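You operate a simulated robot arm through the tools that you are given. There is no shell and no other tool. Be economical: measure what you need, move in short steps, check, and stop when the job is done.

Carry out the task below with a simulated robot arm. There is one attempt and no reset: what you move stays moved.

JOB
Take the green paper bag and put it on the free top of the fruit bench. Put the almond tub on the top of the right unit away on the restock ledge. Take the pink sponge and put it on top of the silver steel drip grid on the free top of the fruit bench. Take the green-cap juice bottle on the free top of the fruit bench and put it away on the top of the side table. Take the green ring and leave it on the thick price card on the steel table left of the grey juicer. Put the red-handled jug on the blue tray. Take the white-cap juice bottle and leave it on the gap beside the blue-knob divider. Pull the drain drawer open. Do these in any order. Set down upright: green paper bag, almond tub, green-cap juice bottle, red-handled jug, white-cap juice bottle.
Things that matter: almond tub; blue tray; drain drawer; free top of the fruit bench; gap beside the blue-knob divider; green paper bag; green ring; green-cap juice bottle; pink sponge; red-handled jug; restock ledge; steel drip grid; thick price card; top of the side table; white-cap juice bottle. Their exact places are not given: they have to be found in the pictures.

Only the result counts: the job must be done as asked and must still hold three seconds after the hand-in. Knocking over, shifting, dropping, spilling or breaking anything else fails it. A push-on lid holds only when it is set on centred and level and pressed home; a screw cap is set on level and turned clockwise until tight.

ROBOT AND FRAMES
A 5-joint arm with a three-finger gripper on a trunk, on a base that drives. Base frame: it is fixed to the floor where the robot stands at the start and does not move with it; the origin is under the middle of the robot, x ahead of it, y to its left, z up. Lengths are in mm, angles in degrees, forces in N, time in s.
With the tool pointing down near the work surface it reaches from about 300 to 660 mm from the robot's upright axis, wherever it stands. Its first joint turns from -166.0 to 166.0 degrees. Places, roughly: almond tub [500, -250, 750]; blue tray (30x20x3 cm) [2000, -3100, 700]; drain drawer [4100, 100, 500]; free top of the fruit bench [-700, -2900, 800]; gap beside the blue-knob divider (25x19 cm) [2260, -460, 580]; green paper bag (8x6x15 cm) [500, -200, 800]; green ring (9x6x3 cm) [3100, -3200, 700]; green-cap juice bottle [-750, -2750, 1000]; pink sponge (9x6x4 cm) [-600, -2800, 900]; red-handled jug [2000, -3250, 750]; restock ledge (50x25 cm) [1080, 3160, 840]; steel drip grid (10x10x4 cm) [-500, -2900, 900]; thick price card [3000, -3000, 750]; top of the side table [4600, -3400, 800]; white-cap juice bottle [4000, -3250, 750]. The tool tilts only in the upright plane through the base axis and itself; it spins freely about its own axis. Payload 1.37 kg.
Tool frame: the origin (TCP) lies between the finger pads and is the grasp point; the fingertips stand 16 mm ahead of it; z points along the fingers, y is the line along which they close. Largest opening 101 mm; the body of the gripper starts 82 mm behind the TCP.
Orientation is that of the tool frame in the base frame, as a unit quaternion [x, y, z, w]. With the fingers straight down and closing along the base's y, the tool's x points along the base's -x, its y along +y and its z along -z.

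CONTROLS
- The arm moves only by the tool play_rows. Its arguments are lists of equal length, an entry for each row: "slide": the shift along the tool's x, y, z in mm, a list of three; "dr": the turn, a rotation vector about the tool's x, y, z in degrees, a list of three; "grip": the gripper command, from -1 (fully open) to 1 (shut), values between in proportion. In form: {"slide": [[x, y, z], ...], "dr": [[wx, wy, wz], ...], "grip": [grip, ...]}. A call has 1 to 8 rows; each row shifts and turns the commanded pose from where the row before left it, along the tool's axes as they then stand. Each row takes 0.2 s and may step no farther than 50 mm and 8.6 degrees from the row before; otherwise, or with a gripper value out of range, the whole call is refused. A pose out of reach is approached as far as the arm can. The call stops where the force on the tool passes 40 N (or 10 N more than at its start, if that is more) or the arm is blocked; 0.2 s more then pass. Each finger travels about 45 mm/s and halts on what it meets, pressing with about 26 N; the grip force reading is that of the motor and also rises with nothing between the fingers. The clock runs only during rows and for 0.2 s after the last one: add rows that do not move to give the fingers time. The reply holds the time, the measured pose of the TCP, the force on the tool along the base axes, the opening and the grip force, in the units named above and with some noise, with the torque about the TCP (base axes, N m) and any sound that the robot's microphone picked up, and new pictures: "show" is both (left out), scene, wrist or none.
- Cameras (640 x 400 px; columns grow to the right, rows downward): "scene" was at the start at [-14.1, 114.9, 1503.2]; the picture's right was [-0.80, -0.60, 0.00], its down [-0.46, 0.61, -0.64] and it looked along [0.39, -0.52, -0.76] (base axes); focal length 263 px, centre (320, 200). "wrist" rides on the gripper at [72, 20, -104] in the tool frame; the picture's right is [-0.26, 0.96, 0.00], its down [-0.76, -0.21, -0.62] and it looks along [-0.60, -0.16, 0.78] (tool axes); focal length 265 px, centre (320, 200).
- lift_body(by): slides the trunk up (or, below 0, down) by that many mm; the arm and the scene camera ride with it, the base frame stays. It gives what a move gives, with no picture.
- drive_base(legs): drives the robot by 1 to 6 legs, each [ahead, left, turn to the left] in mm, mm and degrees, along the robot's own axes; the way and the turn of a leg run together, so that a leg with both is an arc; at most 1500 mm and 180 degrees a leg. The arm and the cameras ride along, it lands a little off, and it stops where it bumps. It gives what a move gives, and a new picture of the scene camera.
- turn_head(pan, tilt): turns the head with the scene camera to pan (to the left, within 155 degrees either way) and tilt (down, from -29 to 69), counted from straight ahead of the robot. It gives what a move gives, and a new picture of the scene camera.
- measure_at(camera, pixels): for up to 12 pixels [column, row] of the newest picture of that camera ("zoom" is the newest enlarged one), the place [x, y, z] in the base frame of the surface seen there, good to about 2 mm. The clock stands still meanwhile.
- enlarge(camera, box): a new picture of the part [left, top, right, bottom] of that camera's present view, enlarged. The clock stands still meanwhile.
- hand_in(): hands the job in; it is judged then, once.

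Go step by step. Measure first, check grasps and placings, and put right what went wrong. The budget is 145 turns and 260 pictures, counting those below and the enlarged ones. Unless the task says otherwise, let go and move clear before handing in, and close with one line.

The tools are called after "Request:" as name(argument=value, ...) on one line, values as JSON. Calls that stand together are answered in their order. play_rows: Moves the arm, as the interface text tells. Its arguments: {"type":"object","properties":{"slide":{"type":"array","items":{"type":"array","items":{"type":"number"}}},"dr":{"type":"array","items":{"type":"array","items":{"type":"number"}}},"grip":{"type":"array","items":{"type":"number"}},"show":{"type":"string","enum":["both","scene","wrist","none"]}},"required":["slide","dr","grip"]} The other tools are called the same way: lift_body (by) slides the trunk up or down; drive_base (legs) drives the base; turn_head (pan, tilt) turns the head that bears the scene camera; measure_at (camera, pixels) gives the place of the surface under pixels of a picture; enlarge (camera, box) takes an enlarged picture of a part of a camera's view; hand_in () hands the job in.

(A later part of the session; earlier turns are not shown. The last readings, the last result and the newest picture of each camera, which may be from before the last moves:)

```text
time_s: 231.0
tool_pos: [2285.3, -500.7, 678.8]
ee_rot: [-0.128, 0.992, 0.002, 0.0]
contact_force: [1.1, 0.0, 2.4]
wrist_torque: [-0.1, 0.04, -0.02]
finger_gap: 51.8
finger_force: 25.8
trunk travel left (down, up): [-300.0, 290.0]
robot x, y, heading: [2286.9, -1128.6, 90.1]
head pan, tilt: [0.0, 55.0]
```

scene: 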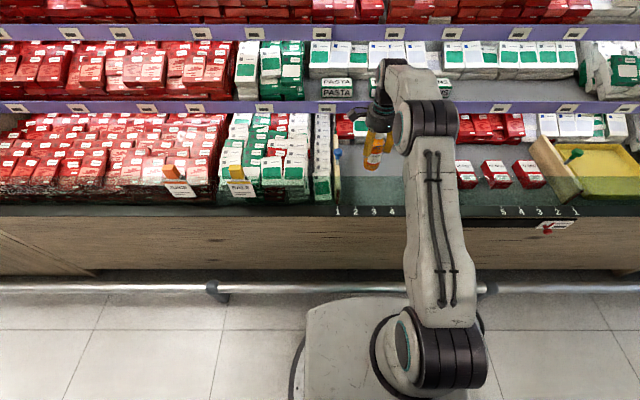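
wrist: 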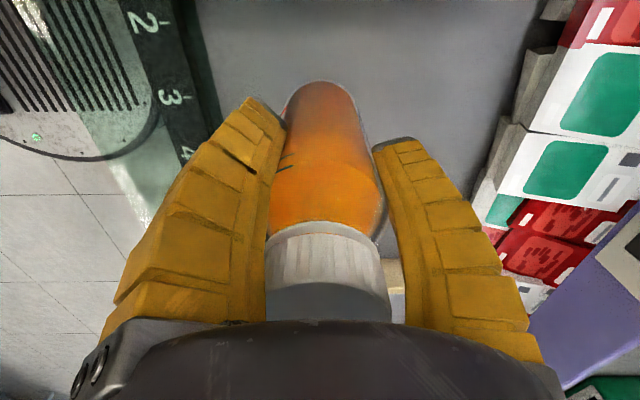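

Contact beginning (force −3.5 → +2.4). One more mm then release.

Request:
play_rows(slide=[[0, 0, 0.7], [0, 0, 0], [0, 0, 0], [0, 0, 0], [0, 0, 0], [0, 0, 0], [0, 0, 0]], dr=[[0, 0, 0], [0, 0, 0], [0, 0, 0], [0, 0, 0], [0, 0, 0], [0, 0, 0], [0, 0, 0]], grip=[1, 1, 0.4, 0, -0.5, -1, -1], show="wrist")

Request:
play_rows(slide=[[0, 0, -15], [0, 0, -40], [0, 0, -45], [0, 0, -45], [0, 0, -45], [0, 0, -30]], dr=[[0, 0, 0], [0, 0, 0], [0, 0, 0], [0, 0, 0], [0, 0, 0], [0, 0, 0]], grip=[-1, -1, -1, -1, -1, -1], show="both")

```text
time_s: 232.6
tool_pos: [2284.4, -499.4, 678.7]
ee_rot: [-0.129, 0.992, 0.001, 0.0]
contact_force: [-0.9, -0.6, 0.2]
wrist_torque: [0.0, 0.01, -0.03]
finger_gap: 100.6
finger_force: 0.0
trunk travel left (down, up): [-300.0, 290.0]
robot x, y, heading: [2291.1, -1127.2, 89.7]
head pan, tilt: [0.0, 55.0]
```

wrist: 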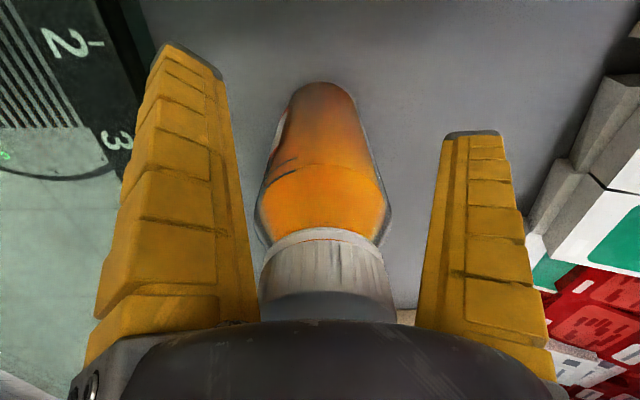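

```text
time_s: 234.0
tool_pos: [2284.4, -507.2, 894.9]
ee_rot: [-0.129, 0.992, 0.0, 0.0]
contact_force: [-0.3, -0.3, 1.7]
wrist_torque: [0.05, 0.01, 0.03]
finger_gap: 100.5
finger_force: 0.0
out of reach, approached as far as the arm can: row 6
trunk travel left (down, up): [-300.0, 290.0]
robot x, y, heading: [2286.3, -1126.8, 90.1]
head pan, tilt: [0.0, 55.0]
```

scene: 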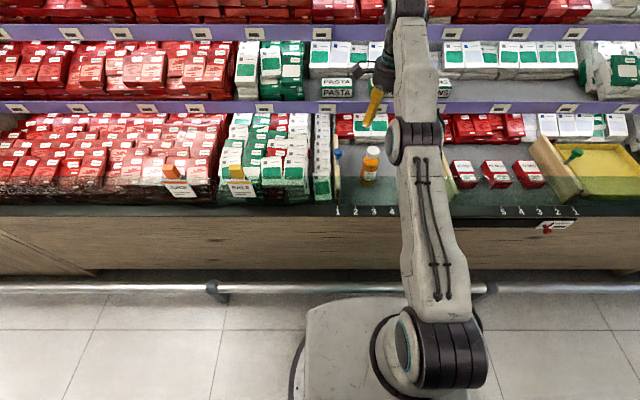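
wrist: 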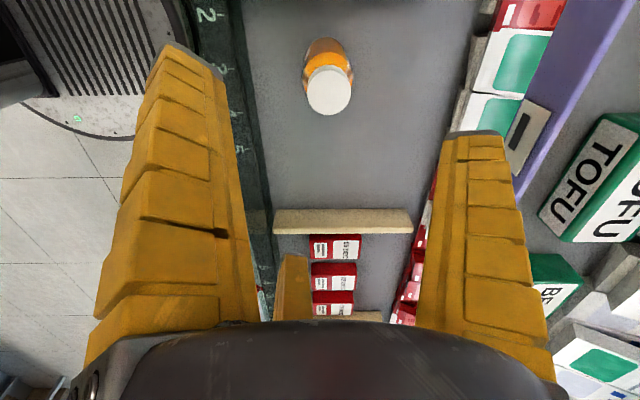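

White-cap bottle stands in the gap. Back off, tuck the arm, and drive to look for the drain drawer.

Request:
drive_base(legs=[[-550, 0, 0], [0, -1500, 0]])

Request:
play_rows(slide=[[0, -45, 0], [0, -45, 0], [0, -45, 0], [0, -45, 0]], dr=[[0, 0, 0], [0, 0, 0], [0, 0, 0], [0, 0, 0]], grip=[-1, -1, -1, -1], show="none")

Request:
turn_head(pan=-10, tilt=35)

```text
time_s: 244.2
tool_pos: [3795.3, -1070.2, 895.1]
ee_rot: [-0.12, 0.993, 0.0, 0.0]
contact_force: [-0.6, 0.1, -0.3]
wrist_torque: [0.0, 0.01, -0.01]
finger_gap: 100.4
finger_force: 0.1
trunk travel left (down, up): [-300.0, 290.0]
robot x, y, heading: [3789.6, -1685.7, 88.5]
head pan, tilt: [0.0, 55.0]
```

scene: 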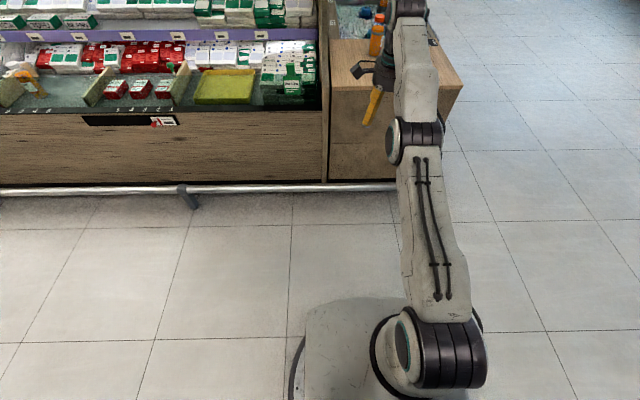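

```text
time_s: 245.2
tool_pos: [3794.7, -1070.2, 895.5]
ee_rot: [-0.119, 0.993, 0.002, 0.0]
contact_force: [0.2, -0.2, -0.1]
wrist_torque: [-0.03, -0.01, 0.0]
finger_gap: 100.7
finger_force: 0.1
out of reach, approached as far as the arm can: row 1, 2, 3, 4
trunk travel left (down, up): [-300.0, 290.0]
robot x, y, heading: [3791.1, -1685.4, 88.8]
head pan, tilt: [0.0, 55.0]
```

```text
time_s: 246.0
tool_pos: [3795.7, -1069.5, 895.2]
ee_rot: [-0.118, 0.993, 0.0, 0.0]
contact_force: [0.0, 0.3, 0.4]
wrist_torque: [0.0, -0.01, -0.02]
finger_gap: 100.7
finger_force: 0.1
trunk travel left (down, up): [-300.0, 290.0]
robot x, y, heading: [3787.6, -1684.1, 89.0]
head pan, tilt: [-10.0, 35.0]
```

scene: 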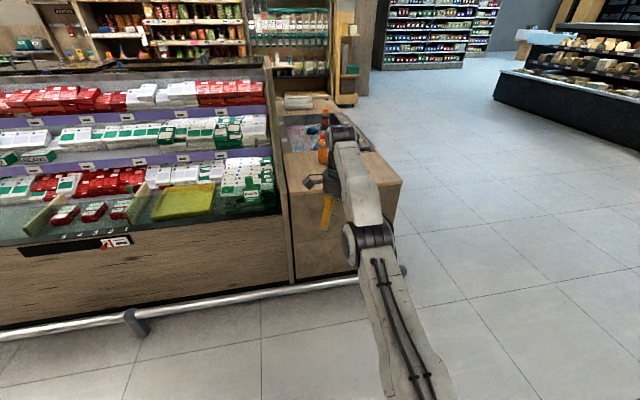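

Request:
play_rows(slide=[[0, 0, 40], [0, -45, 0], [0, -45, 0], [0, -45, 0], [0, -45, 0]], dr=[[0, 0, 0], [0, 0, 0], [0, 0, 0], [0, 0, 0], [0, 0, 0]], grip=[-1, -1, -1, -1, -1], show="none")

Request:
drive_base(legs=[[0, -1450, 0], [1000, 0, 0], [400, 0, 91]])

Request:
turn_head(pan=0, tilt=35)

```text
time_s: 247.2
tool_pos: [3795.9, -1067.2, 885.4]
ee_rot: [-0.118, 0.993, 0.0, 0.0]
contact_force: [0.1, 0.0, 0.4]
wrist_torque: [-0.01, -0.02, 0.0]
finger_gap: 100.6
finger_force: 0.1
out of reach, approached as far as the arm can: row 1, 2, 3, 4, 5
trunk travel left (down, up): [-300.0, 290.0]
robot x, y, heading: [3790.0, -1690.0, 88.8]
head pan, tilt: [-10.0, 35.0]
```

```text
time_s: 262.9
tool_pos: [4360.1, -469.8, 885.8]
ee_rot: [0.793, -0.61, 0.0, 0.001]
contact_force: [0.7, -0.3, -0.1]
wrist_torque: [0.0, 0.0, 0.02]
finger_gap: 100.4
finger_force: 0.0
trunk travel left (down, up): [-300.0, 290.0]
robot x, y, heading: [4981.7, -469.1, -179.9]
head pan, tilt: [-10.0, 35.0]
cut short: leg 3
```

scene: 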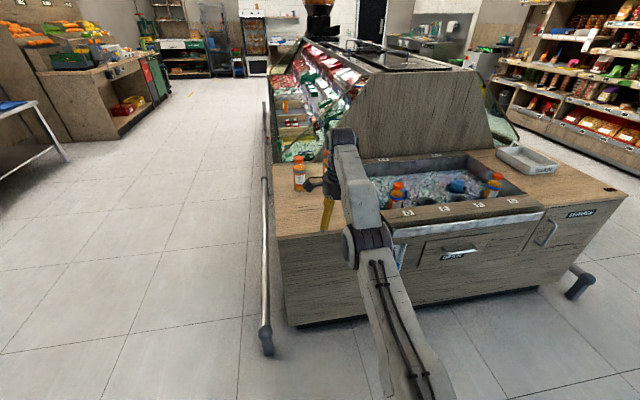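

```text
time_s: 263.6
tool_pos: [4360.1, -469.4, 885.9]
ee_rot: [0.792, -0.61, 0.0, 0.001]
contact_force: [0.2, -0.6, 0.7]
wrist_torque: [0.02, 0.01, -0.01]
finger_gap: 100.4
finger_force: 0.1
trunk travel left (down, up): [-300.0, 290.0]
robot x, y, heading: [4979.3, -465.3, -179.9]
head pan, tilt: [0.0, 35.0]
```

scene: 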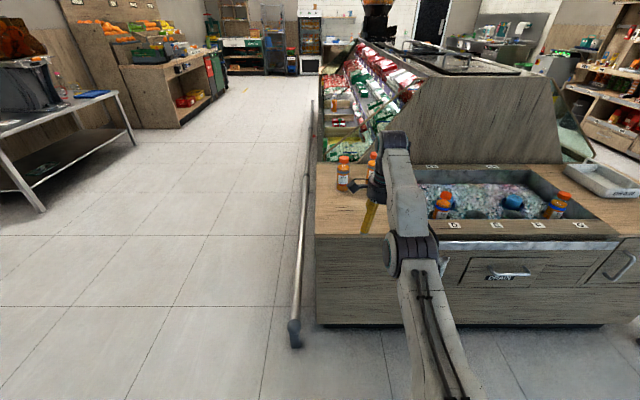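

Request:
drive_base(legs=[[-250, 0, 0]])

Request:
enlarge(camera="scene", box=[300, 130, 600, 300])

```text
time_s: 265.5
tool_pos: [4613.3, -468.7, 885.9]
ee_rot: [0.792, -0.61, 0.0, 0.0]
contact_force: [-1.3, -0.7, -0.5]
wrist_torque: [0.02, 0.03, 0.02]
finger_gap: 100.5
finger_force: 0.0
trunk travel left (down, up): [-300.0, 290.0]
robot x, y, heading: [5233.7, -463.6, 180.0]
head pan, tilt: [0.0, 35.0]
```

scene: 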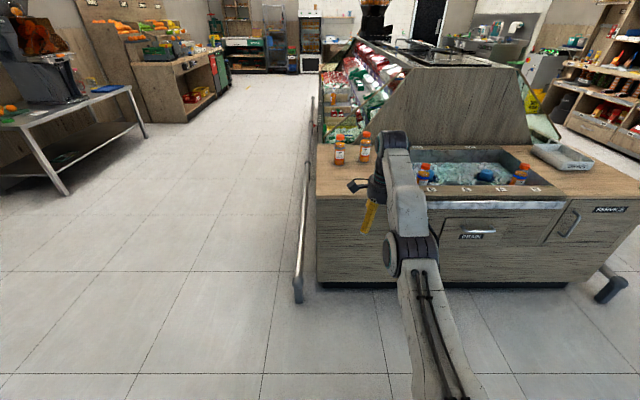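

```text
2.13 times, centred on (450, 215) of scene
```

zoom: 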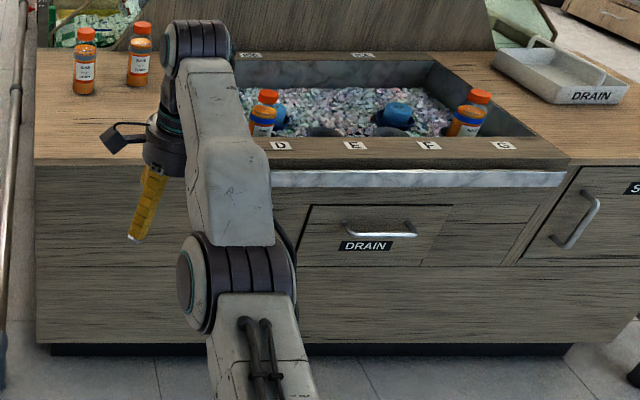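

Request:
measure_at(camera="zoom", pixels=[[349, 235], [380, 236], [413, 231], [413, 223], [347, 232], [308, 206], [453, 205], [304, 258], [420, 262], [365, 222], [380, 180], [400, 250]])

Request:
enlarge(camera="scene", box=[430, 200, 530, 260])

```text
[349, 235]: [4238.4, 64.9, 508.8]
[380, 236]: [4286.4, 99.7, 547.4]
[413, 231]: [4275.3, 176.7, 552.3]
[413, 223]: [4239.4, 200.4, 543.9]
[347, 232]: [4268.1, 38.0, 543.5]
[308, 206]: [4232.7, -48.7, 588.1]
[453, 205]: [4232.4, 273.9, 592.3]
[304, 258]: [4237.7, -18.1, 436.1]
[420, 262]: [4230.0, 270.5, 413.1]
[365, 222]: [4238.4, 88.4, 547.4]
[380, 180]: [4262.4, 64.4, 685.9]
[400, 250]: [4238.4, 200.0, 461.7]
```

```text
6.40 times, centred on (480, 230) of scene
```

zoom: 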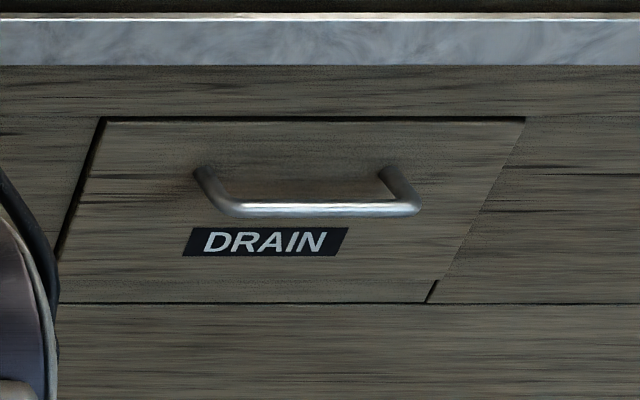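

The DRAIN drawer's handle is a horizontal bar at about x 4280, y 40–180, z 547, 42 mm off the face (x 4238). I'll stand in front, lower the trunk and tilt the tool forward to clamp it.

Request:
drive_base(legs=[[0, -572, 0], [130, 0, 0]])

Request:
lift_body(by=-200)

Request:
play_rows(slide=[[0, 0, 0], [0, 0, 0], [0, -45, 0], [0, -45, 0], [0, -45, 0], [0, -45, 0]], dr=[[0, 0, 7.4], [0, 0, 7.4], [0, 0, 0], [0, 0, 0], [0, 0, 0], [0, 0, 0]], grip=[-1, -1, -1, -1, -1, -1], show="scene")

```text
time_s: 269.6
tool_pos: [4479.3, 97.0, 885.0]
ee_rot: [0.794, -0.608, 0.0, 0.0]
contact_force: [0.2, 0.0, -0.9]
wrist_torque: [-0.02, 0.0, 0.02]
finger_gap: 100.5
finger_force: 0.1
trunk travel left (down, up): [-300.0, 290.0]
robot x, y, heading: [5102.1, 108.6, -179.6]
head pan, tilt: [0.0, 35.0]
```

scene: 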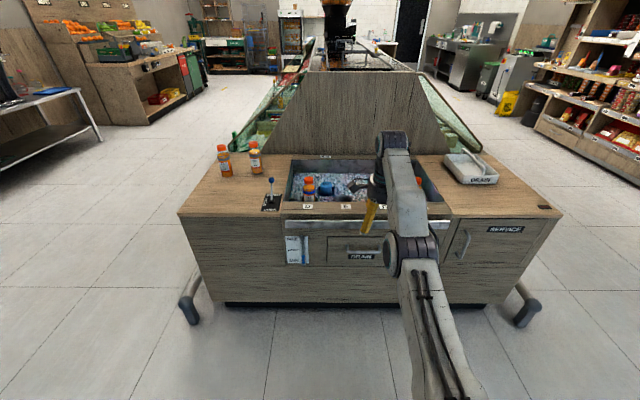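

```text
time_s: 271.8
tool_pos: [4478.2, 95.5, 685.9]
ee_rot: [0.794, -0.607, 0.0, 0.0]
contact_force: [-0.7, 0.7, -0.1]
wrist_torque: [0.0, 0.02, 0.01]
finger_gap: 100.7
finger_force: 0.0
trunk travel left (down, up): [-100.0, 490.0]
robot x, y, heading: [5101.2, 105.7, -179.2]
head pan, tilt: [0.0, 35.0]
```

```text
time_s: 273.2
tool_pos: [4479.8, 96.5, 684.7]
ee_rot: [0.71, -0.705, 0.0, 0.0]
contact_force: [-1.0, -0.3, -0.2]
wrist_torque: [0.01, 0.01, -0.01]
finger_gap: 100.6
finger_force: 0.1
out of reach, approached as far as the arm can: row 3, 4, 5, 6
trunk travel left (down, up): [-100.0, 490.0]
robot x, y, heading: [5099.7, 106.8, -179.6]
head pan, tilt: [0.0, 35.0]
```

scene: 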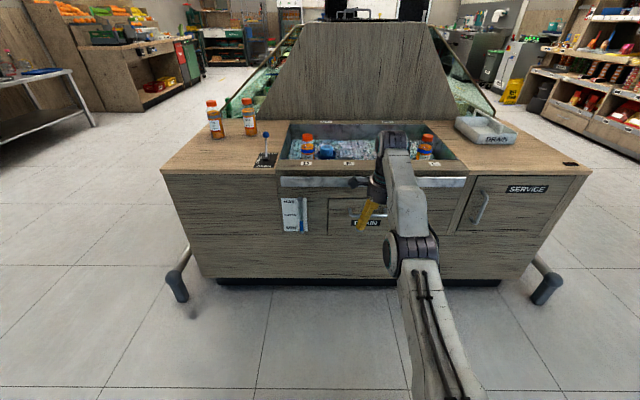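

The retract rows were unreachable from this stretched pose, so the commanded pose is probably too close in. I'll step it back outward and see where the arm goes.

Request:
play_rows(slide=[[0, 45, 0], [0, 45, 0], [0, 45, 0], [0, 45, 0], [0, 45, 0], [0, 45, 0]], dr=[[0, 0, 0], [0, 0, 0], [0, 0, 0], [0, 0, 0], [0, 0, 0], [0, 0, 0]], grip=[-1, -1, -1, -1, -1, -1], show="none")

```text
time_s: 274.6
tool_pos: [4469.9, 96.7, 664.5]
ee_rot: [0.709, -0.705, 0.0, -0.001]
contact_force: [-0.9, -0.4, 0.4]
wrist_torque: [0.0, 0.0, 0.0]
finger_gap: 100.5
finger_force: 0.1
out of reach, approached as far as the arm can: row 1, 2, 3, 4, 5, 6
trunk travel left (down, up): [-100.0, 490.0]
robot x, y, heading: [5099.4, 106.2, -179.7]
head pan, tilt: [0.0, 35.0]
```

Request:
play_rows(slide=[[0, 0, 0], [0, 0, 0], [0, 0, 0]], dr=[[-8.5, 0, 0], [-8.5, 0, 0], [-8.5, 0, 0]], grip=[-1, -1, -1], show="scene")

```text
time_s: 275.4
tool_pos: [4453.2, 97.3, 675.3]
ee_rot: [0.709, -0.704, -0.034, 0.034]
contact_force: [1.0, -0.7, 0.5]
wrist_torque: [0.0, 0.0, -0.03]
finger_gap: 100.5
finger_force: 0.0
out of reach, approached as far as the arm can: row 1, 2, 3
trunk travel left (down, up): [-100.0, 490.0]
robot x, y, heading: [5104.2, 107.5, -179.8]
head pan, tilt: [0.0, 35.0]
```

scene: 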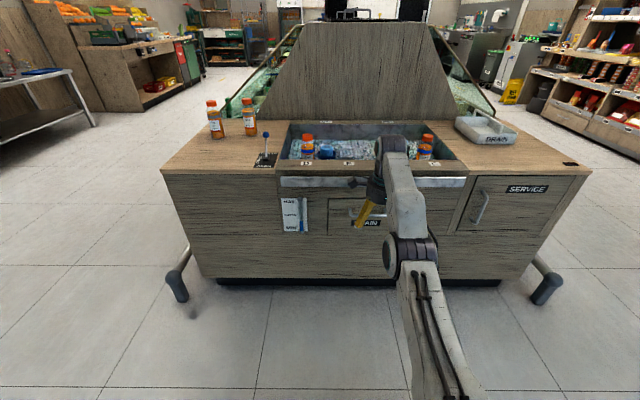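

Request:
play_rows(slide=[[0, 0, 0], [0, 0, 0], [0, 0, 0], [0, -40, 25], [0, -40, 25], [0, -40, 25], [0, -40, 25]], dr=[[8.5, 0, 0], [8.5, 0, 0], [8.5, 0, 0], [0, 0, 0], [0, 0, 0], [0, 0, 0], [0, 0, 0]], grip=[-1, -1, -1, -1, -1, -1, -1], show="none")

```text
time_s: 277.0
tool_pos: [4711.4, 100.5, 625.0]
ee_rot: [0.704, -0.699, 0.087, -0.087]
contact_force: [0.1, -0.4, -0.4]
wrist_torque: [-0.01, -0.03, -0.01]
finger_gap: 100.6
finger_force: 0.0
out of reach, approached as far as the arm can: row 1, 2, 3
trunk travel left (down, up): [-100.0, 490.0]
robot x, y, heading: [5101.9, 106.3, -180.0]
head pan, tilt: [0.0, 35.0]
```

Reachable again: tool at (4711,100,625), tilted slightly back. Now tilt forward step by step while advancing.

Request:
play_rows(slide=[[0, 25, -4], [0, 25, 0], [0, 25, 3], [0, 24, 7], [0, 23, 10], [0, 21, 14], [0, 19, 17], [0, 16, 19]], dr=[[-8.5, 0, 0], [-8.5, 0, 0], [-8.5, 0, 0], [-8.5, 0, 0], [-8.5, 0, 0], [-8.5, 0, 0], [-8.5, 0, 0], [-8.5, 0, 0]], grip=[-1, -1, -1, -1, -1, -1, -1, -1], show="scene")

```text
time_s: 278.8
tool_pos: [4511.6, 97.0, 607.6]
ee_rot: [0.634, -0.628, -0.317, 0.321]
contact_force: [0.0, 0.5, 0.7]
wrist_torque: [0.02, -0.01, 0.03]
finger_gap: 100.6
finger_force: 0.0
trunk travel left (down, up): [-100.0, 490.0]
robot x, y, heading: [5098.1, 106.4, -179.7]
head pan, tilt: [0.0, 35.0]
```

scene: 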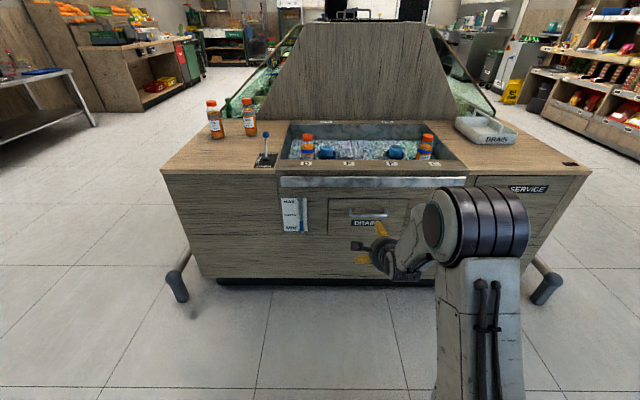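

Request:
play_rows(slide=[[0, -11, 8], [0, -13, 6], [0, -14, 4], [0, -15, 2], [0, -4, 0]], dr=[[-8.5, 0, 0], [-8.5, 0, 0], [-8.5, 0, 0], [-8.5, 0, 0], [-3, 0, 0]], grip=[-1, -1, -1, -1, -1])

Request:
enlarge(camera="scene", box=[280, 160, 480, 300])

```text
time_s: 280.0
tool_pos: [4514.3, 99.2, 545.7]
ee_rot: [0.501, -0.495, -0.499, 0.505]
contact_force: [0.8, -0.1, 0.2]
wrist_torque: [-0.02, -0.03, 0.01]
finger_gap: 100.6
finger_force: 0.0
trunk travel left (down, up): [-100.0, 490.0]
robot x, y, heading: [5100.6, 109.7, -179.6]
head pan, tilt: [0.0, 35.0]
```

scene: 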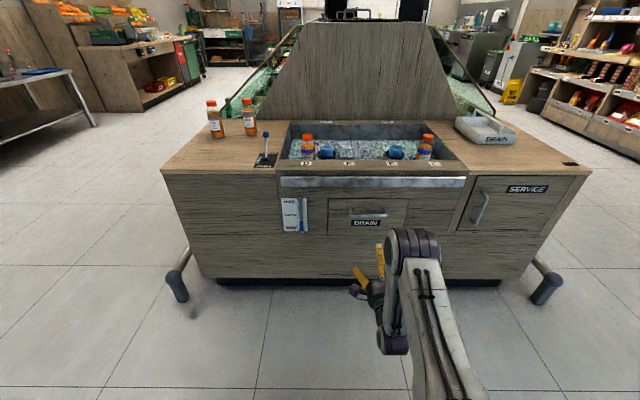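
wrist: 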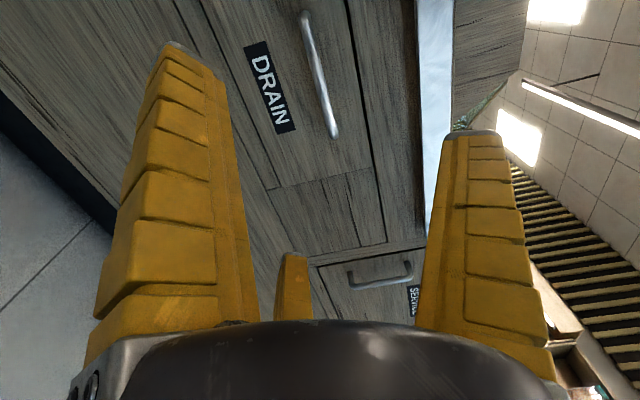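

```text
2.86 times, centred on (380, 230) of scene
```

zoom: 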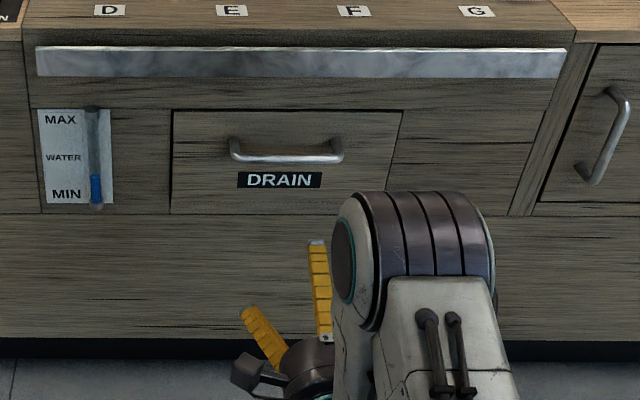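

Request:
measure_at(camera="zoom", pixels=[[240, 156], [285, 159], [335, 159], [285, 157], [285, 161], [285, 145], [334, 143], [233, 142]])

Request:
measure_at(camera="wrist", pixels=[[318, 70], [304, 20], [333, 130], [316, 70], [320, 78]])

```text
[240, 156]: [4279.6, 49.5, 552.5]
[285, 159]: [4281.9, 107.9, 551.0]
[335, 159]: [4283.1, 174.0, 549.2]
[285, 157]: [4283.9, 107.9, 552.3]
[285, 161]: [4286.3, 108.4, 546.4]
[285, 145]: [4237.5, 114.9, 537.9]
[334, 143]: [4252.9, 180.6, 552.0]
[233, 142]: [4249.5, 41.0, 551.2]
```

```text
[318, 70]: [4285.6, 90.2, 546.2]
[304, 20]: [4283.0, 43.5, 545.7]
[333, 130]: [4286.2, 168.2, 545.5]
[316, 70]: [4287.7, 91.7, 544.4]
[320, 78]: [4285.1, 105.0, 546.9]
```

Handle bar at (4282,108,548), TCP (4514,99,546) horizontal. Drive forward 210 mm with fingers part-closed, then fine-advance.

Request:
play_rows(slide=[[-11, 2, 0], [0, 0, 0]], dr=[[0, 0, 0], [0, 0, 0]], grip=[-0.3, -0.3], show="none")

Request:
drive_base(legs=[[195, 0, 0]])

Request:
enlarge(camera="wrist", box=[160, 20, 560, 320])

```text
time_s: 280.6
tool_pos: [4514.3, 105.4, 547.2]
ee_rot: [-0.497, 0.498, 0.503, -0.502]
contact_force: [0.5, -0.2, -0.3]
wrist_torque: [-0.01, 0.0, 0.01]
finger_gap: 68.9
finger_force: 2.1
out of reach, approached as far as the arm can: row 1
trunk travel left (down, up): [-100.0, 490.0]
robot x, y, heading: [5102.3, 104.5, -179.4]
head pan, tilt: [0.0, 35.0]
```

```text
time_s: 282.2
tool_pos: [4322.3, 103.3, 547.8]
ee_rot: [-0.497, 0.497, 0.504, -0.502]
contact_force: [0.0, 0.4, 0.9]
wrist_torque: [-0.03, -0.03, 0.01]
finger_gap: 68.8
finger_force: 2.4
trunk travel left (down, up): [-100.0, 490.0]
robot x, y, heading: [4909.3, 102.5, -179.4]
head pan, tilt: [0.0, 35.0]
```

scene: 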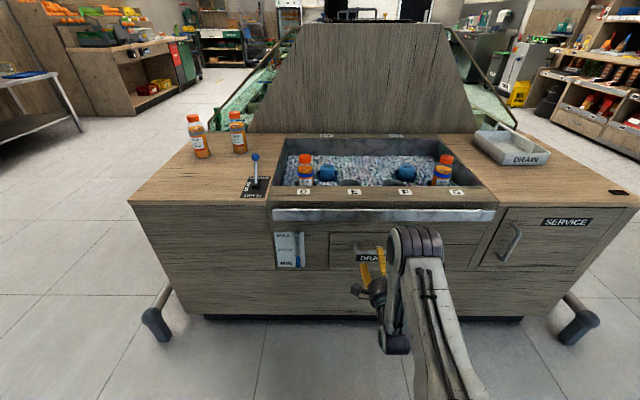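

```text
1.33 times, centred on (360, 170) of wrist
```

zoom: 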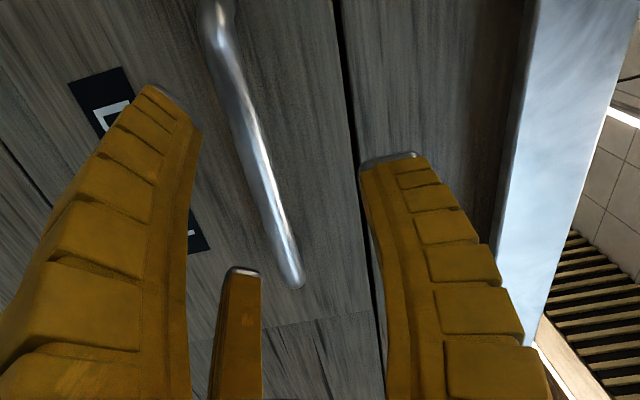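

Bar lies between finger A (above) and B/C (below). Advance 40 mm and close.

Request:
drive_base(legs=[[40, 0, 0]])

Request:
play_rows(slide=[[0, 0, 0], [0, 0, 0], [0, 0, 0], [0, 0, 0], [0, 0, 0], [0, 0, 0]], dr=[[0, 0, 0], [0, 0, 0], [0, 0, 0], [0, 0, 0], [0, 0, 0], [0, 0, 0]], grip=[0.2, 0.5, 0.8, 1, 1, 1], show="wrist")

```text
time_s: 283.0
tool_pos: [4282.5, 102.4, 548.3]
ee_rot: [0.498, -0.497, -0.502, 0.503]
contact_force: [-0.6, 0.1, 0.2]
wrist_torque: [0.01, 0.02, 0.0]
finger_gap: 68.6
finger_force: 2.5
trunk travel left (down, up): [-100.0, 490.0]
robot x, y, heading: [4870.5, 103.7, -179.7]
head pan, tilt: [0.0, 35.0]
```

scene: 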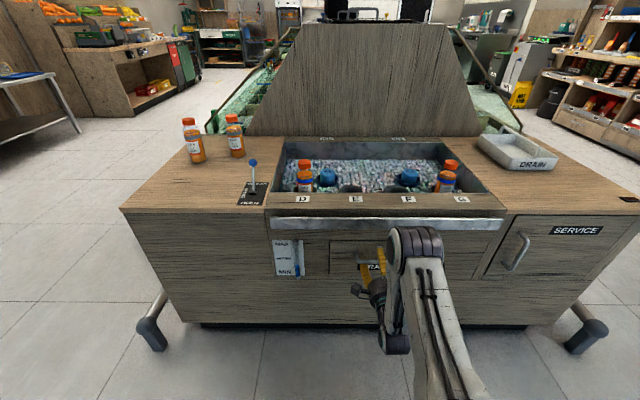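

```text
time_s: 284.4
tool_pos: [4283.6, 104.2, 540.3]
ee_rot: [-0.502, 0.503, 0.497, -0.497]
contact_force: [0.6, 0.0, -33.1]
wrist_torque: [-0.01, -0.16, -0.01]
finger_gap: 19.2
finger_force: 27.9
trunk travel left (down, up): [-100.0, 490.0]
robot x, y, heading: [4867.5, 99.8, -179.8]
head pan, tilt: [0.0, 35.0]
```

wrist: 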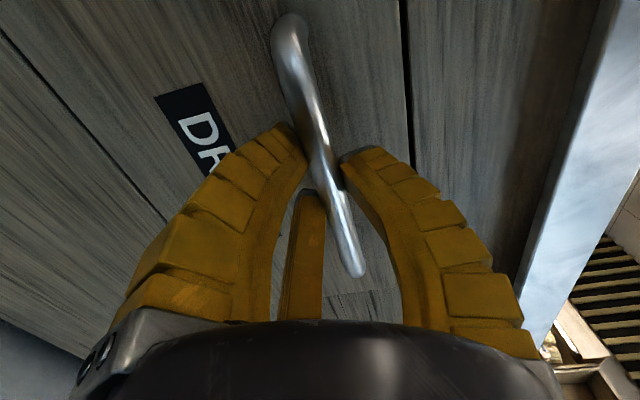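

Clamped on the bar, but 33 N is pressing down; relax 7 mm, then pull back.

Request:
play_rows(slide=[[0, -4, 0], [0, -4, 0]], dr=[[0, 0, 0], [0, 0, 0]], grip=[1, 1], show="none")

Request:
drive_base(legs=[[-120, 0, 0]])

```text
time_s: 285.0
tool_pos: [4282.6, 102.7, 540.2]
ee_rot: [-0.497, 0.497, 0.503, -0.503]
contact_force: [8.6, -1.2, -10.4]
wrist_torque: [0.01, 0.02, 0.03]
finger_gap: 18.3
finger_force: 28.2
trunk travel left (down, up): [-100.0, 490.0]
robot x, y, heading: [4867.7, 100.1, -179.8]
head pan, tilt: [0.0, 35.0]
```

```text
time_s: 286.3
tool_pos: [4399.6, 103.3, 540.6]
ee_rot: [-0.496, 0.497, 0.503, -0.503]
contact_force: [-0.8, -2.1, 1.1]
wrist_torque: [0.02, 0.11, -0.07]
finger_gap: 17.4
finger_force: 27.7
trunk travel left (down, up): [-100.0, 490.0]
robot x, y, heading: [4985.8, 107.0, -179.6]
head pan, tilt: [0.0, 35.0]
```

scene: 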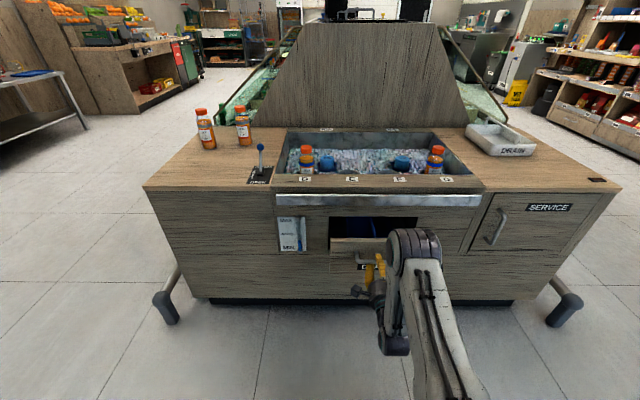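

The drawer opens. Pull further.

Request:
drive_base(legs=[[-90, 0, 0]])

Request:
drive_base(legs=[[-60, 0, 0]])

```text
time_s: 287.4
tool_pos: [4491.9, 104.8, 540.3]
ee_rot: [0.498, -0.496, -0.503, 0.503]
contact_force: [0.3, -13.9, 0.1]
wrist_torque: [0.02, 0.08, 0.09]
finger_gap: 16.7
finger_force: 27.9
trunk travel left (down, up): [-100.0, 490.0]
robot x, y, heading: [5075.7, 105.6, -179.5]
head pan, tilt: [0.0, 35.0]
```

scene: 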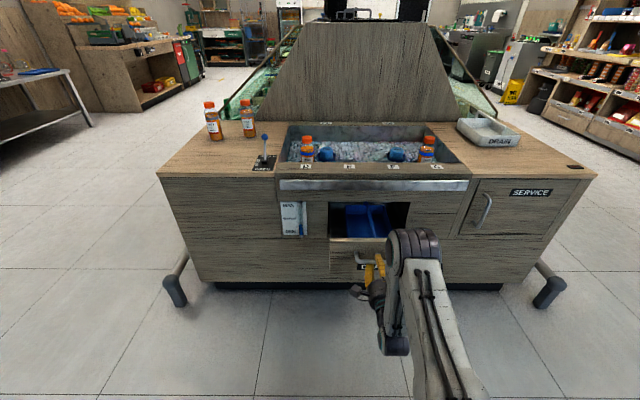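

```text
time_s: 288.4
tool_pos: [4551.1, 103.8, 541.1]
ee_rot: [0.498, -0.496, -0.503, 0.503]
contact_force: [-0.8, -9.9, 0.0]
wrist_torque: [0.03, 0.09, 0.03]
finger_gap: 16.5
finger_force: 27.6
trunk travel left (down, up): [-100.0, 490.0]
robot x, y, heading: [5134.8, 108.2, -179.9]
head pan, tilt: [0.0, 35.0]
```

scene: 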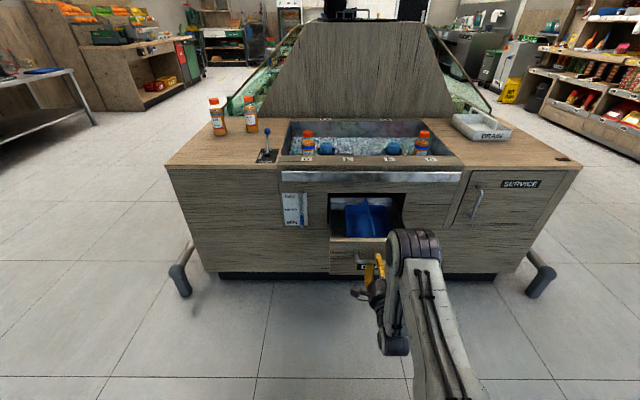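

Request:
drive_base(legs=[[-60, 0, 0]])

Request:
enlarge(camera="scene", box=[280, 170, 480, 300])

Request:
measure_at(camera="zoom", pixels=[[170, 235], [200, 235], [220, 250], [180, 260], [250, 160], [300, 220], [255, 272]])

```text
time_s: 289.3
tool_pos: [4612.3, 105.3, 538.8]
ee_rot: [0.496, -0.497, -0.503, 0.503]
contact_force: [-0.3, -0.1, -0.2]
wrist_torque: [0.02, -0.01, -0.03]
finger_gap: 0.0
finger_force: 28.4
trunk travel left (down, up): [-100.0, 490.0]
robot x, y, heading: [5197.2, 103.3, -179.7]
head pan, tilt: [0.0, 35.0]
```

scene: 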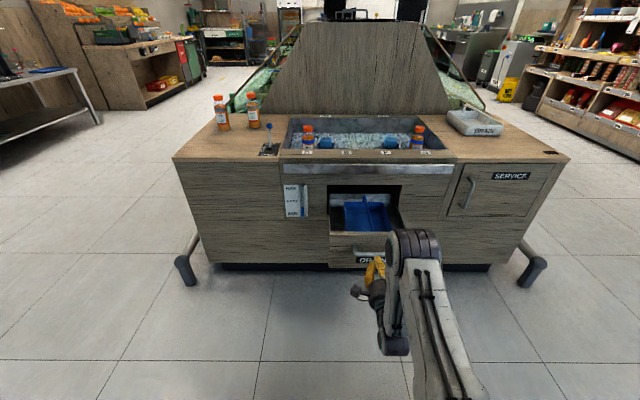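

```text
3.08 times, centred on (380, 235) of scene
```

zoom: 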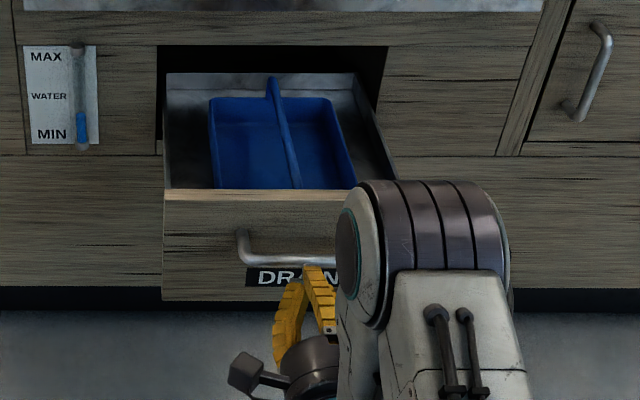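

```text
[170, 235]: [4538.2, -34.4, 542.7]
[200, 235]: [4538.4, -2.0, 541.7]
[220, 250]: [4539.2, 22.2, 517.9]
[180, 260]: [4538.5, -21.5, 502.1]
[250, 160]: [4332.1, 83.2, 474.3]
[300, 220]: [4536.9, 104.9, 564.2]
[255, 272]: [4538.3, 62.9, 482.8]
```

Drawer is fully open (front at x≈4538, 300 mm of travel, handle slipped off at the stop). Back away, untilt and raise the trunk.

Request:
drive_base(legs=[[-300, 0, 0]])

Request:
play_rows(slide=[[0, 0, -15], [0, 0, -15], [0, 0, -15], [0, 0, -15], [0, -5, -10], [0, -5, -10], [0, -5, -10], [0, -10, -5]], dr=[[8.5, 0, 0], [8.5, 0, 0], [8.5, 0, 0], [8.5, 0, 0], [8.5, 0, 0], [8.5, 0, 0], [8.5, 0, 0], [8.5, 0, 0]], grip=[-1, -1, -1, -1, -1, -1, -1, -1], show="none")

Request:
play_rows(slide=[[0, -10, -5], [0, -10, 0], [0, -10, 0]], dr=[[8.5, 0, 0], [8.5, 0, 0], [5.5, 0, 0]], grip=[-1, -1, -1], show="none")

Request:
lift_body(by=350)

```text
time_s: 291.4
tool_pos: [4913.0, 106.5, 538.9]
ee_rot: [-0.497, 0.496, 0.504, -0.503]
contact_force: [0.4, -0.6, -0.5]
wrist_torque: [0.0, -0.01, 0.02]
finger_gap: 0.3
finger_force: 28.7
trunk travel left (down, up): [-100.0, 490.0]
robot x, y, heading: [5494.0, 104.0, -179.6]
head pan, tilt: [0.0, 35.0]
```

scene: 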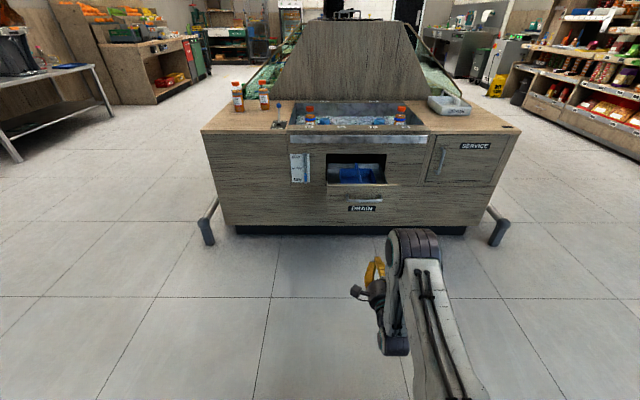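

```text
time_s: 293.2
tool_pos: [5014.7, 106.2, 560.0]
ee_rot: [0.694, -0.693, -0.138, 0.139]
contact_force: [-0.2, 1.1, -0.2]
wrist_torque: [0.02, 0.04, 0.04]
finger_gap: 100.7
finger_force: 0.1
trunk travel left (down, up): [-100.0, 490.0]
robot x, y, heading: [5497.9, 111.6, -179.5]
head pan, tilt: [0.0, 35.0]
```

```text
time_s: 294.0
tool_pos: [5046.0, 105.6, 556.8]
ee_rot: [0.708, -0.707, -0.001, 0.0]
contact_force: [0.3, 0.3, -0.7]
wrist_torque: [0.03, 0.0, 0.0]
finger_gap: 100.8
finger_force: 0.0
trunk travel left (down, up): [-100.0, 490.0]
robot x, y, heading: [5500.1, 107.2, -179.7]
head pan, tilt: [0.0, 35.0]
```

```text
time_s: 297.4
tool_pos: [5044.2, 106.6, 907.2]
ee_rot: [-0.707, 0.707, 0.002, -0.001]
contact_force: [-0.5, 1.4, 1.0]
wrist_torque: [-0.02, 0.02, -0.03]
finger_gap: 100.7
finger_force: 0.0
trunk travel left (down, up): [-450.0, 140.0]
robot x, y, heading: [5501.0, 109.8, -179.6]
head pan, tilt: [0.0, 35.0]
```

Request:
drive_base(legs=[[0, 1500, 0], [0, 450, 0], [1500, 0, 0], [900, 0, 0], [0, 0, 90]])

Request:
turn_head(pan=0, tilt=35)

```text
time_s: 322.4
tool_pos: [3112.3, -2367.3, 907.4]
ee_rot: [1.0, 0.008, 0.001, 0.002]
contact_force: [0.5, 0.7, -0.1]
wrist_torque: [0.02, -0.02, -0.02]
finger_gap: 100.7
finger_force: 0.0
trunk travel left (down, up): [-450.0, 140.0]
robot x, y, heading: [3107.0, -1911.3, -88.4]
head pan, tilt: [0.0, 35.0]
```

scene: 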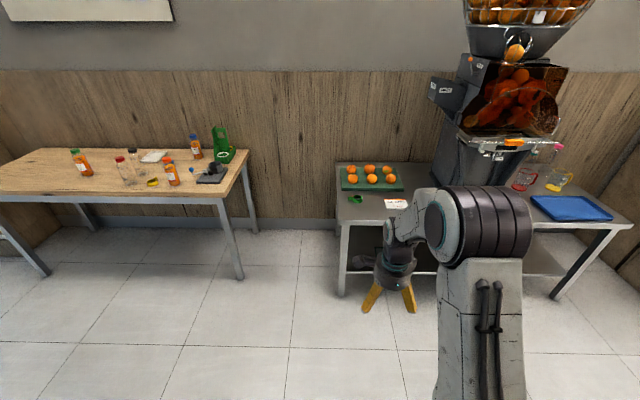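

```text
time_s: 323.0
tool_pos: [3111.8, -2366.1, 907.7]
ee_rot: [1.0, 0.008, 0.0, 0.002]
contact_force: [0.2, 0.0, -0.1]
wrist_torque: [0.0, 0.03, 0.01]
finger_gap: 100.6
finger_force: 0.1
trunk travel left (down, up): [-450.0, 140.0]
robot x, y, heading: [3102.5, -1912.3, -88.7]
head pan, tilt: [0.0, 35.0]
```

scene: 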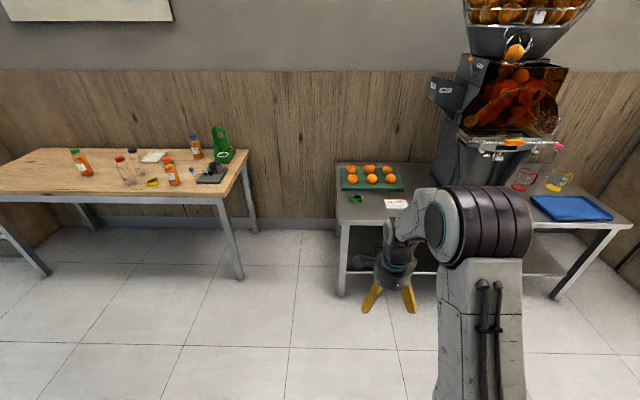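

Request:
enlarge(camera="scene", box=[325, 150, 445, 220])

Request:
measure_at(camera="zoom", pixels=[[145, 260], [165, 255], [182, 255], [375, 285], [330, 265], [430, 265], [375, 270], [335, 310], [425, 308], [200, 320], [110, 330], [300, 210]])

Request:
enlarge(camera="scene", box=[480, 130, 640, 240])

Request:
measure_at(camera="zoom", pixels=[[160, 205], [180, 215], [310, 215], [280, 190], [340, 165], [290, 240], [205, 260], [440, 250], [540, 345], [265, 350], [330, 60], [360, 300]])

```text
5.33 times, centred on (385, 185) of scene
```

zoom: 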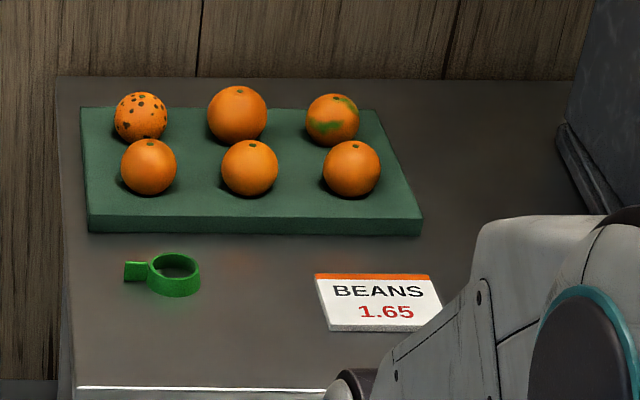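

```text
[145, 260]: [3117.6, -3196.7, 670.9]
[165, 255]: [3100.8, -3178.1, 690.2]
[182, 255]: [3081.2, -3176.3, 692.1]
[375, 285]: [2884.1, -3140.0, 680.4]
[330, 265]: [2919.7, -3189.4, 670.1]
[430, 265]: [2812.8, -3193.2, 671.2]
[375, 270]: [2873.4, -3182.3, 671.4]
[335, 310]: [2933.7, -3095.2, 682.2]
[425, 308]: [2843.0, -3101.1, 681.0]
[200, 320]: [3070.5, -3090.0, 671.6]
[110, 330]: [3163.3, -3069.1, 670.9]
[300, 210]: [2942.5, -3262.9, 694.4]
```

```text
3.64 times, centred on (560, 185) of scene
```

zoom: 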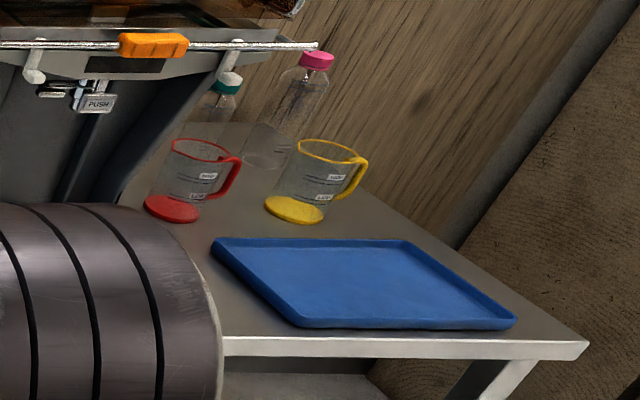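

```text
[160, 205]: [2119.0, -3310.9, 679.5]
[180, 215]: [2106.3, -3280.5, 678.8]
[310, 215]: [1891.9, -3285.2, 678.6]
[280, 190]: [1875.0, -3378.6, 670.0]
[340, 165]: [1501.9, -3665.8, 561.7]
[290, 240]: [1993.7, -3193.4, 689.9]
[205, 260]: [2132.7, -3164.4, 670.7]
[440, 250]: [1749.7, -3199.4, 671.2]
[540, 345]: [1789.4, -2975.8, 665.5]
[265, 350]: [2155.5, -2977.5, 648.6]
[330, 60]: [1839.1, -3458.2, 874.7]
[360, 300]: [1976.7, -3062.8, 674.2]
```

Ring at ≈(3081,−3170), tab toward +x; card at ≈(2880,−3140), top 681; table z 671. Drive up to the table between them.

Request:
drive_base(legs=[[0, -60, -1.4], [690, 0, 0]])

Request:
turn_head(pan=0, tilt=55)

Request:
enlarge(camera="scene", box=[200, 90, 420, 250])

```text
time_s: 327.3
tool_pos: [3039.4, -3055.4, 907.3]
ee_rot: [1.0, -0.004, 0.0, 0.002]
contact_force: [-0.1, 0.2, 0.5]
wrist_torque: [0.01, -0.01, -0.01]
finger_gap: 100.7
finger_force: 0.1
trunk travel left (down, up): [-450.0, 140.0]
robot x, y, heading: [3043.7, -2598.3, -90.3]
head pan, tilt: [0.0, 35.0]
```

scene: 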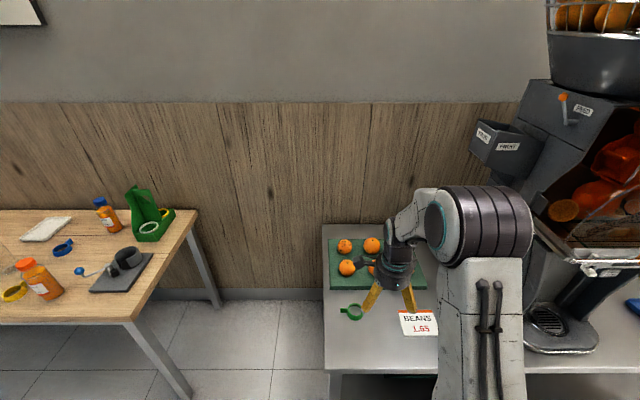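

```text
time_s: 328.2
tool_pos: [3038.4, -3054.2, 907.5]
ee_rot: [1.0, -0.005, 0.001, 0.001]
contact_force: [0.4, -0.7, -0.4]
wrist_torque: [0.02, 0.01, 0.02]
finger_gap: 100.3
finger_force: 0.1
trunk travel left (down, up): [-450.0, 140.0]
robot x, y, heading: [3040.9, -2601.4, -90.2]
head pan, tilt: [0.0, 55.0]
```

scene: 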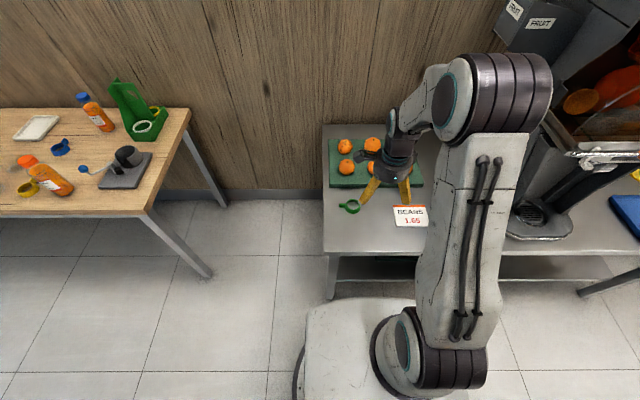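

```text
2.50 times, centred on (310, 170) of scene
```

zoom: 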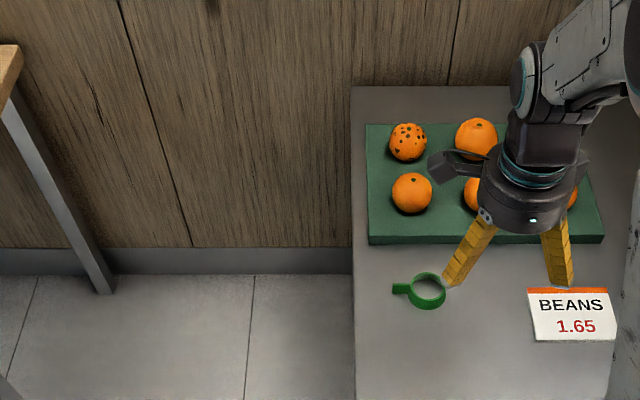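

Request:
play_rows(slide=[[15, 37, 0], [15, 37, 0], [15, 37, 0], [0, 0, 30], [0, 0, 30], [0, 0, 0], [0, 0, 0]], dr=[[0, 0, 0], [0, 0, 0], [0, 0, 0], [0, 0, -7.5], [0, 0, -7.5], [0, 0, -7.5], [0, 0, -7.5]], grip=[-1, -1, -1, -1, -1, -1, -1])

Request:
enlarge(camera="wrist", box=[220, 20, 460, 200])

```text
time_s: 329.8
tool_pos: [3083.4, -3165.4, 847.4]
ee_rot: [0.967, 0.256, 0.0, 0.002]
contact_force: [0.3, -0.1, -0.5]
wrist_torque: [-0.05, -0.04, 0.01]
finger_gap: 100.6
finger_force: 0.0
trunk travel left (down, up): [-450.0, 140.0]
robot x, y, heading: [3041.8, -2601.1, -90.2]
head pan, tilt: [0.0, 55.0]
```

scene: 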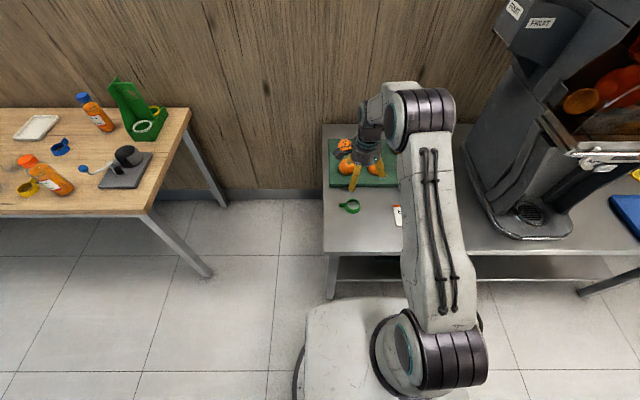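
wrist: 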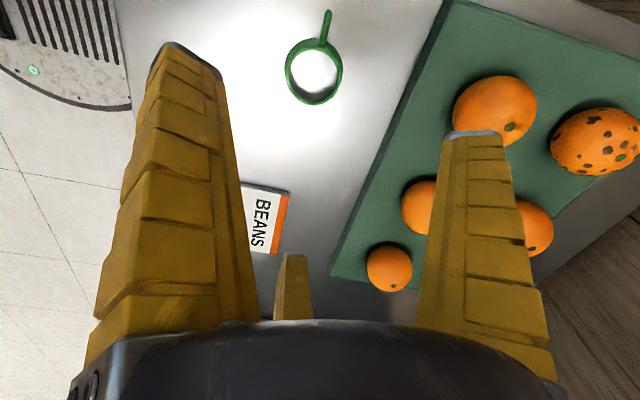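

```text
2.22 times, centred on (340, 110) of wrist
```

zoom: 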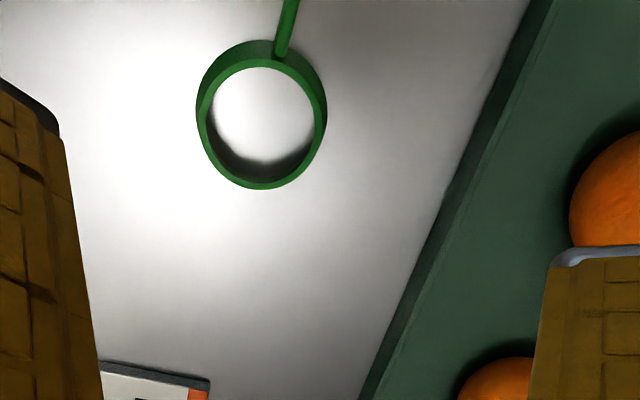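

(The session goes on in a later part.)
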